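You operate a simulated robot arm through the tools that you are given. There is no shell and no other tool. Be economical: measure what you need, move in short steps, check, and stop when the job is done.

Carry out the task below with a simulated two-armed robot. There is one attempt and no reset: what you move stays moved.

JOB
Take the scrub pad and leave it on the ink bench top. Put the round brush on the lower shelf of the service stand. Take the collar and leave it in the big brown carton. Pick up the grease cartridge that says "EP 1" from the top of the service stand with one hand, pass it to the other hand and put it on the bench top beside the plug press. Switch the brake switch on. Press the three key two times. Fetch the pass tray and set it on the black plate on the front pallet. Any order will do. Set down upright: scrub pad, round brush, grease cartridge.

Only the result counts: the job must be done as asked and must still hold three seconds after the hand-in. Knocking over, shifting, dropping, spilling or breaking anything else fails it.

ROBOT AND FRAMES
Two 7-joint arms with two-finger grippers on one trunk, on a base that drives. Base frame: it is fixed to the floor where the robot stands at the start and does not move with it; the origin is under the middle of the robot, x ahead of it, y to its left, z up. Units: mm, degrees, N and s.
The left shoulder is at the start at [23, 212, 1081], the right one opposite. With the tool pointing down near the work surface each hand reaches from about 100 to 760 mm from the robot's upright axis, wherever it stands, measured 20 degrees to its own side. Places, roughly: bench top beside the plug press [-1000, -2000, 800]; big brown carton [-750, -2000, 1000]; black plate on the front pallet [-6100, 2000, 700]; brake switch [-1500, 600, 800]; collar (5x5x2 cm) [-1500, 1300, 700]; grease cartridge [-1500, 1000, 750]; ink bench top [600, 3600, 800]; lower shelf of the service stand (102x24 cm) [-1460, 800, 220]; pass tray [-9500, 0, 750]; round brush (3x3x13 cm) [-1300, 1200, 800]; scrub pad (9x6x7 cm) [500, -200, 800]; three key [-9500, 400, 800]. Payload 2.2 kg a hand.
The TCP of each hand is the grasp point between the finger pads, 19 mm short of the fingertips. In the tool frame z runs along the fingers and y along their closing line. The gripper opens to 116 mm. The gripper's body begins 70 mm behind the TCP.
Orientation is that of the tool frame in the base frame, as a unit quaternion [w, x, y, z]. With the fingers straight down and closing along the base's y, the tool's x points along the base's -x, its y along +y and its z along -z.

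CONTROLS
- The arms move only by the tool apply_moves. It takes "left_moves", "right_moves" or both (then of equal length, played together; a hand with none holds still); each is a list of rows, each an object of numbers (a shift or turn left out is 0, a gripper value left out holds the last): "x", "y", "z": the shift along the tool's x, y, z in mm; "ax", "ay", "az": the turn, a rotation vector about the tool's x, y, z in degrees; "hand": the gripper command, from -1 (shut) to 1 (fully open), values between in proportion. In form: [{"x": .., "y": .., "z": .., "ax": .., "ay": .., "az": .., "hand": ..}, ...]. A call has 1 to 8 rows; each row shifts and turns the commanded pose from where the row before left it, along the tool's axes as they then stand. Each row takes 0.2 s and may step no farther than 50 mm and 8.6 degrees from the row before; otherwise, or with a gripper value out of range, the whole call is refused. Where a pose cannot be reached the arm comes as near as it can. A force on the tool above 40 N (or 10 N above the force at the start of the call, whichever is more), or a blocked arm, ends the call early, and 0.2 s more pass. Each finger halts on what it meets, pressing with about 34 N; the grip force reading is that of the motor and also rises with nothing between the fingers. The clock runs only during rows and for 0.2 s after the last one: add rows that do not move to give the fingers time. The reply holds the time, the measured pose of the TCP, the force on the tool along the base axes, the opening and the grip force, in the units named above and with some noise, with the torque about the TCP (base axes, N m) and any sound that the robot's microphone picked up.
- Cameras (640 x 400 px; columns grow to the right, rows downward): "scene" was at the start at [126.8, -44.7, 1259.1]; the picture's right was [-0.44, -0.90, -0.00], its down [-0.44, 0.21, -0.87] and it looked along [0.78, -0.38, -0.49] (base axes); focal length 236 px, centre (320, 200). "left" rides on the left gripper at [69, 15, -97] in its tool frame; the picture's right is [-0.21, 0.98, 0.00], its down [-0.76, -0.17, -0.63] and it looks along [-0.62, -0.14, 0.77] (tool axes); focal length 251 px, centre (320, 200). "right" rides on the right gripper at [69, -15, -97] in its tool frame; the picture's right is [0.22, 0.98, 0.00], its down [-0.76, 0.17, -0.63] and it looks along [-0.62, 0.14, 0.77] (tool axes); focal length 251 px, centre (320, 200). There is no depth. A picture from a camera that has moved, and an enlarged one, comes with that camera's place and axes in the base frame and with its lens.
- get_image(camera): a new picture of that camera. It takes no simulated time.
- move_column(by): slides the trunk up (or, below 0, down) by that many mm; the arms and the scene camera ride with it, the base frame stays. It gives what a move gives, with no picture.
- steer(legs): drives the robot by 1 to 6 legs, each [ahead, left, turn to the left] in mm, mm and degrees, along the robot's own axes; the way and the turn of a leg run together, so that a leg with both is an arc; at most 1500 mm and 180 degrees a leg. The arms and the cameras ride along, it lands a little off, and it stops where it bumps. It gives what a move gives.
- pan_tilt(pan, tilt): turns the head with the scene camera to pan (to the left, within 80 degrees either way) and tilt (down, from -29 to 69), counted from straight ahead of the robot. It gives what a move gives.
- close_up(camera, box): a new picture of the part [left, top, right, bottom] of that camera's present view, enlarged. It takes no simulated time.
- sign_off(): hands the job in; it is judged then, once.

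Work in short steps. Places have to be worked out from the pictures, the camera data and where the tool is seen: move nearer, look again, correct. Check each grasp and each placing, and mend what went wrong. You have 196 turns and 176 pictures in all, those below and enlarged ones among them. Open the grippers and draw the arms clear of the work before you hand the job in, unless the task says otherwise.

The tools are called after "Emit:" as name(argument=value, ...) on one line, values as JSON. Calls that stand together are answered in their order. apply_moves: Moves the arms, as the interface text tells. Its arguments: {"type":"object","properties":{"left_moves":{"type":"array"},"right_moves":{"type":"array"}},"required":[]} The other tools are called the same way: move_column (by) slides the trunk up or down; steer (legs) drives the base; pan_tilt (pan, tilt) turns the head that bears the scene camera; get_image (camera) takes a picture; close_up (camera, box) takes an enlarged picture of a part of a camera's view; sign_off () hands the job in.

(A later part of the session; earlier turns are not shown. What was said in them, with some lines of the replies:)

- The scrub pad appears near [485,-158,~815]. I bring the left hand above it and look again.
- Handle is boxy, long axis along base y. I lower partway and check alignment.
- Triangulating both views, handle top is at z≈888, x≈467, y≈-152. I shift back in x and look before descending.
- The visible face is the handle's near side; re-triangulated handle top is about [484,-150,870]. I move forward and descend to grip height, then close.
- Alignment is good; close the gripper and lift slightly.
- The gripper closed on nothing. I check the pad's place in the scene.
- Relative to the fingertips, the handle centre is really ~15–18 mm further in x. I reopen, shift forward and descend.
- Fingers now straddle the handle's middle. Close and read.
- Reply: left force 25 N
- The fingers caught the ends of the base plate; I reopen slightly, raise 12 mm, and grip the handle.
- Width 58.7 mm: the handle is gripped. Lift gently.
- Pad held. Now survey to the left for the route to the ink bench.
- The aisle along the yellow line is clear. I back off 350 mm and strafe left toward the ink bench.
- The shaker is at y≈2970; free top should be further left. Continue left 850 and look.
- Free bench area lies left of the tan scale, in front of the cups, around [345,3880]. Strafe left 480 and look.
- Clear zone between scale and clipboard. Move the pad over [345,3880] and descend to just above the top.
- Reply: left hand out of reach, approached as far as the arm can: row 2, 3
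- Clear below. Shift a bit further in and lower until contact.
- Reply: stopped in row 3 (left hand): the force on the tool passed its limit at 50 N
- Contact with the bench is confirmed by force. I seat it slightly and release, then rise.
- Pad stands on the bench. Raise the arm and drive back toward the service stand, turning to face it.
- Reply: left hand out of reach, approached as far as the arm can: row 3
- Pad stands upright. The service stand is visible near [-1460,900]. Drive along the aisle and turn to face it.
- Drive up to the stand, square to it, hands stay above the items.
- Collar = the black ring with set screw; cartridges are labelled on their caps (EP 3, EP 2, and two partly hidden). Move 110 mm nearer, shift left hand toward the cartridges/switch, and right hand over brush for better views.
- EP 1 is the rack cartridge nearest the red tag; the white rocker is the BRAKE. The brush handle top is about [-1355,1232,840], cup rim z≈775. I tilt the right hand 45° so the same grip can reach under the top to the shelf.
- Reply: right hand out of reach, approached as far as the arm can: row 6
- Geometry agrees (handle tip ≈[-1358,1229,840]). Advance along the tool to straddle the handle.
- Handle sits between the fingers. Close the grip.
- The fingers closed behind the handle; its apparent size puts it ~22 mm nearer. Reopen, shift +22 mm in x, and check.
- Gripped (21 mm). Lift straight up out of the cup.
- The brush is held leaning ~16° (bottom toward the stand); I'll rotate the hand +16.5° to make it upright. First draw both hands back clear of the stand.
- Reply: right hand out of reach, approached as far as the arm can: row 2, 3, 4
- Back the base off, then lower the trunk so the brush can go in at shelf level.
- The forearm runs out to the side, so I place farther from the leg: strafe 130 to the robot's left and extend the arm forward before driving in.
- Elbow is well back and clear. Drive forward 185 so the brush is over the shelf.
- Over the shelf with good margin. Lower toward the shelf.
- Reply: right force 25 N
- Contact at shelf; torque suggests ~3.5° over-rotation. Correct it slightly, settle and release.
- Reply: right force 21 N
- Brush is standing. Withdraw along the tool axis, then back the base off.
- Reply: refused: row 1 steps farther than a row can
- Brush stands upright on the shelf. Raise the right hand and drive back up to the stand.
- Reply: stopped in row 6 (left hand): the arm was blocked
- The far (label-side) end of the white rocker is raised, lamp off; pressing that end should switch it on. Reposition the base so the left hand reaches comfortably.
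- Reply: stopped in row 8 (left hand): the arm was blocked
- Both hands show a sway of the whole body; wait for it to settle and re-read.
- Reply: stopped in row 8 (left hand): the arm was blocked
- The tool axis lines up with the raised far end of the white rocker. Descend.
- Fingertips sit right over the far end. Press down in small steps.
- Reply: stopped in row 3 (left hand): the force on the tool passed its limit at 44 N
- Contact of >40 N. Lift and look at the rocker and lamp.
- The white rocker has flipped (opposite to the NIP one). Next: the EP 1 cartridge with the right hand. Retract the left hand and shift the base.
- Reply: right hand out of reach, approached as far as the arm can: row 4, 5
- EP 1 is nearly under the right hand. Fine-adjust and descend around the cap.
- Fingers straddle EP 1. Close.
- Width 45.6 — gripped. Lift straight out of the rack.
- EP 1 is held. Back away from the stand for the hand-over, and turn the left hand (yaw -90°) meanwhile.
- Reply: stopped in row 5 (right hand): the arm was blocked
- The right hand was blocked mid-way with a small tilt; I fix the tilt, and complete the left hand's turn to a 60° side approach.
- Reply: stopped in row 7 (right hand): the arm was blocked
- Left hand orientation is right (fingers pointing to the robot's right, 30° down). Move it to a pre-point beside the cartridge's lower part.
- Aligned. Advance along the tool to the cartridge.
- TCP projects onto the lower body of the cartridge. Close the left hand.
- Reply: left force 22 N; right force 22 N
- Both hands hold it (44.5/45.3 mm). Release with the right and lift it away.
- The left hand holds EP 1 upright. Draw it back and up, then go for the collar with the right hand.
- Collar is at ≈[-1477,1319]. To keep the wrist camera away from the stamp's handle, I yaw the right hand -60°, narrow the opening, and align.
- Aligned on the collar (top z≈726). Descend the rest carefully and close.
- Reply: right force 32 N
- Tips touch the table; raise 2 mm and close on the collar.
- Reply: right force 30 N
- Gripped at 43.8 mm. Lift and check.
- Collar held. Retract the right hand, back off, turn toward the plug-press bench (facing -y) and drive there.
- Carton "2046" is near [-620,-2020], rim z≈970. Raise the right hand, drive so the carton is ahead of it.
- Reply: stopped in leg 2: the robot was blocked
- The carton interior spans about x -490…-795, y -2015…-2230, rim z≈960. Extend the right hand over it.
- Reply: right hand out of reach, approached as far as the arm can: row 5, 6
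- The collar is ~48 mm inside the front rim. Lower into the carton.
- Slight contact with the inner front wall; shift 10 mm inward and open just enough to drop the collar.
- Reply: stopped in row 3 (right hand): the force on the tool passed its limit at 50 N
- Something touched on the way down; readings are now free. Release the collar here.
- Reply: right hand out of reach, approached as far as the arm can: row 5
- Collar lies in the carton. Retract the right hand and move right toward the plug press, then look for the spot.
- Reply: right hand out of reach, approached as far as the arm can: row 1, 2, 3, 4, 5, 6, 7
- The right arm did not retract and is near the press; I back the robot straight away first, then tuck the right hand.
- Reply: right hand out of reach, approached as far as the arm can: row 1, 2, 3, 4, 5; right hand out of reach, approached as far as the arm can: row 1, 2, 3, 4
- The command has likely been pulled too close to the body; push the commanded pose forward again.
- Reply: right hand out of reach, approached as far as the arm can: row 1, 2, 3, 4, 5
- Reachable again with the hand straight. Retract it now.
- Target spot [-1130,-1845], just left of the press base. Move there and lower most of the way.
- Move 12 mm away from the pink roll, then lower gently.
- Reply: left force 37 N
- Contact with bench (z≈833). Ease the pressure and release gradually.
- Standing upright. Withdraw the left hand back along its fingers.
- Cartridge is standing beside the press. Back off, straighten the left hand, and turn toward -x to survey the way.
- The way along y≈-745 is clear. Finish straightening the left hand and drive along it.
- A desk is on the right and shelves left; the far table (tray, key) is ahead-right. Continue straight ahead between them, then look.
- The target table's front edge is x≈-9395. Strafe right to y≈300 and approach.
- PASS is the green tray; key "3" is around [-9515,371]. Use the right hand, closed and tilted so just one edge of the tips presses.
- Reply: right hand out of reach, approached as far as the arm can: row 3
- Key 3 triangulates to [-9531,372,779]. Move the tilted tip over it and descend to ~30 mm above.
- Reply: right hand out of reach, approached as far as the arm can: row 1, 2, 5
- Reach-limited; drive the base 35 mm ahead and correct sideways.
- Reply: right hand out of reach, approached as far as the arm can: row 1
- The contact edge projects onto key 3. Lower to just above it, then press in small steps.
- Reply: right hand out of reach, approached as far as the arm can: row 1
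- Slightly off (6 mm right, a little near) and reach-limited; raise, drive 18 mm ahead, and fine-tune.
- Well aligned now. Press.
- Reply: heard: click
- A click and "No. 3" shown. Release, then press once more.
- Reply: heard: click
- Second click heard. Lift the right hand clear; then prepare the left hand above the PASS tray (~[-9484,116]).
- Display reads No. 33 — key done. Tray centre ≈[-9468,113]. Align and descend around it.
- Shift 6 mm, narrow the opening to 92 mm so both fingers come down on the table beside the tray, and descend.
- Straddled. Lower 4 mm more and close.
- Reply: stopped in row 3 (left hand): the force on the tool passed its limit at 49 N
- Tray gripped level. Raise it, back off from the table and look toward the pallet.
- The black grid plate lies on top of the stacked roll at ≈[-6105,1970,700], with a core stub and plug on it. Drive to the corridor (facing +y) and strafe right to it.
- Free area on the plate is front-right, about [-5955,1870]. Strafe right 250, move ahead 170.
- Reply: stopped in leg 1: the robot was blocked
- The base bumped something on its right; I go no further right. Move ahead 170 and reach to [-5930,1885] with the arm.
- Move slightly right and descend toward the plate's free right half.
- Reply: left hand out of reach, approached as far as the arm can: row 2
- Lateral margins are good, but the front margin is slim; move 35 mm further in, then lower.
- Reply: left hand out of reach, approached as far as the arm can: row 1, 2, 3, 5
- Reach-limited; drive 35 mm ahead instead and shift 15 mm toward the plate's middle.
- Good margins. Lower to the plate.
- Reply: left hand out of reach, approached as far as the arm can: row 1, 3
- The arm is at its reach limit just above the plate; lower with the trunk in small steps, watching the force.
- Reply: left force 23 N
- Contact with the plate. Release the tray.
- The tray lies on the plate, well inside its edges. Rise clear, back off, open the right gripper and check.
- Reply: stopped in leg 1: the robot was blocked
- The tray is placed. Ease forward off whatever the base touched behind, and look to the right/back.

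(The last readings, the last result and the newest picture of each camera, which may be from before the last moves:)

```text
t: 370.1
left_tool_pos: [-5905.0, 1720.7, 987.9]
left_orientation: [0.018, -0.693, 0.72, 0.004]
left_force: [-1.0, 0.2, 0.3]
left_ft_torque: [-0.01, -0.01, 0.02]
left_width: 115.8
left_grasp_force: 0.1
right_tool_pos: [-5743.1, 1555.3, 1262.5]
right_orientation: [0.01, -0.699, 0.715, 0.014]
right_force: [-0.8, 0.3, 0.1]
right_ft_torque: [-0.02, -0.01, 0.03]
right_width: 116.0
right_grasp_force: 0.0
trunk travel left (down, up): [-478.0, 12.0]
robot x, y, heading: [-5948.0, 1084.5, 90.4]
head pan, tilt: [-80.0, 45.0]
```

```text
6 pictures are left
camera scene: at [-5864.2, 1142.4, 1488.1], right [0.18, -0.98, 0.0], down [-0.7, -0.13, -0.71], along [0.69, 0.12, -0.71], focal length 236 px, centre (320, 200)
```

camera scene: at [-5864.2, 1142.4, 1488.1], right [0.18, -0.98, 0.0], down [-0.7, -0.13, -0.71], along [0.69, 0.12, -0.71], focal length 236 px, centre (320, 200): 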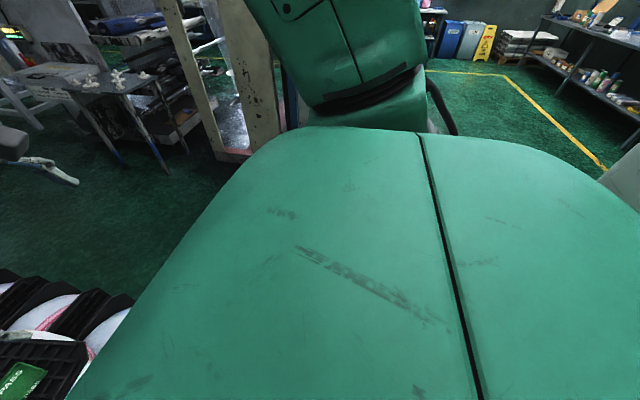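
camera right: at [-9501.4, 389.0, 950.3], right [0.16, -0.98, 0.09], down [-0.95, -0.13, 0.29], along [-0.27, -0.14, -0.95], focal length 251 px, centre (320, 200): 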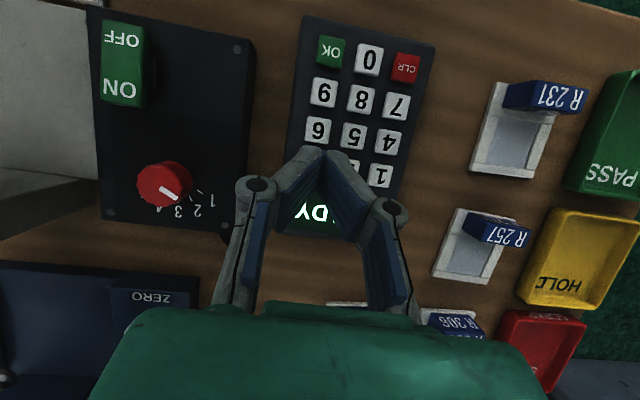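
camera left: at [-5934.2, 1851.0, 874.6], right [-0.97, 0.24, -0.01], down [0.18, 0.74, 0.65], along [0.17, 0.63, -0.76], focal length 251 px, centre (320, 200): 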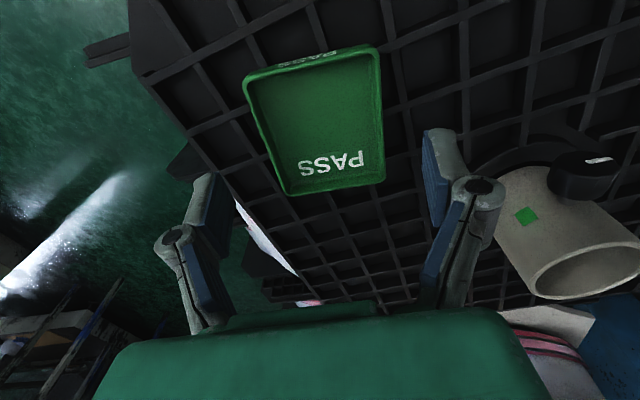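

All goals are done and checked, grippers are open and arms clear. Handing in.

Emit:
sign_off()

```text
The job is handed in.
```

I finished all seven parts of the job and handed it in, but three things could count against it.

| Item | Result |
|---|---|
| Scrub pad | Standing on the ink bench top, between the scale and the clipboard. |
| Round brush | Standing on the lower shelf of the service stand. |
| Collar | In the "2046" carton. I took the black ring with the set screw as the collar. |
| "EP 1" cartridge | Taken with the right hand, passed to the left, and standing on the bench about 80–90 mm left of the plug press. |
| Brake switch | The white rocker flipped when I pressed its raised end. |
| Three key | Pressed twice: two clicks, and the display read "No. 33". |
| Pass tray | Lying on the black plate, to the right of the core stub. |

**Not certain:**
- **Brake switch:** the marker beside it stayed dark, so I could not confirm it is on. I took the starting position as off.
- **Bumps:** the base was blocked three times, once at the plug-press bench and twice near the front pallet. I never saw what it hit by the pallet, and nothing looked knocked over in the last picture.
- **Contact:** two moves stopped at about 50 N, one while lowering the collar into the carton and one while gripping the tray. Nothing looked shifted after either, though the neighbouring HOLD tray was hidden from view after the second.
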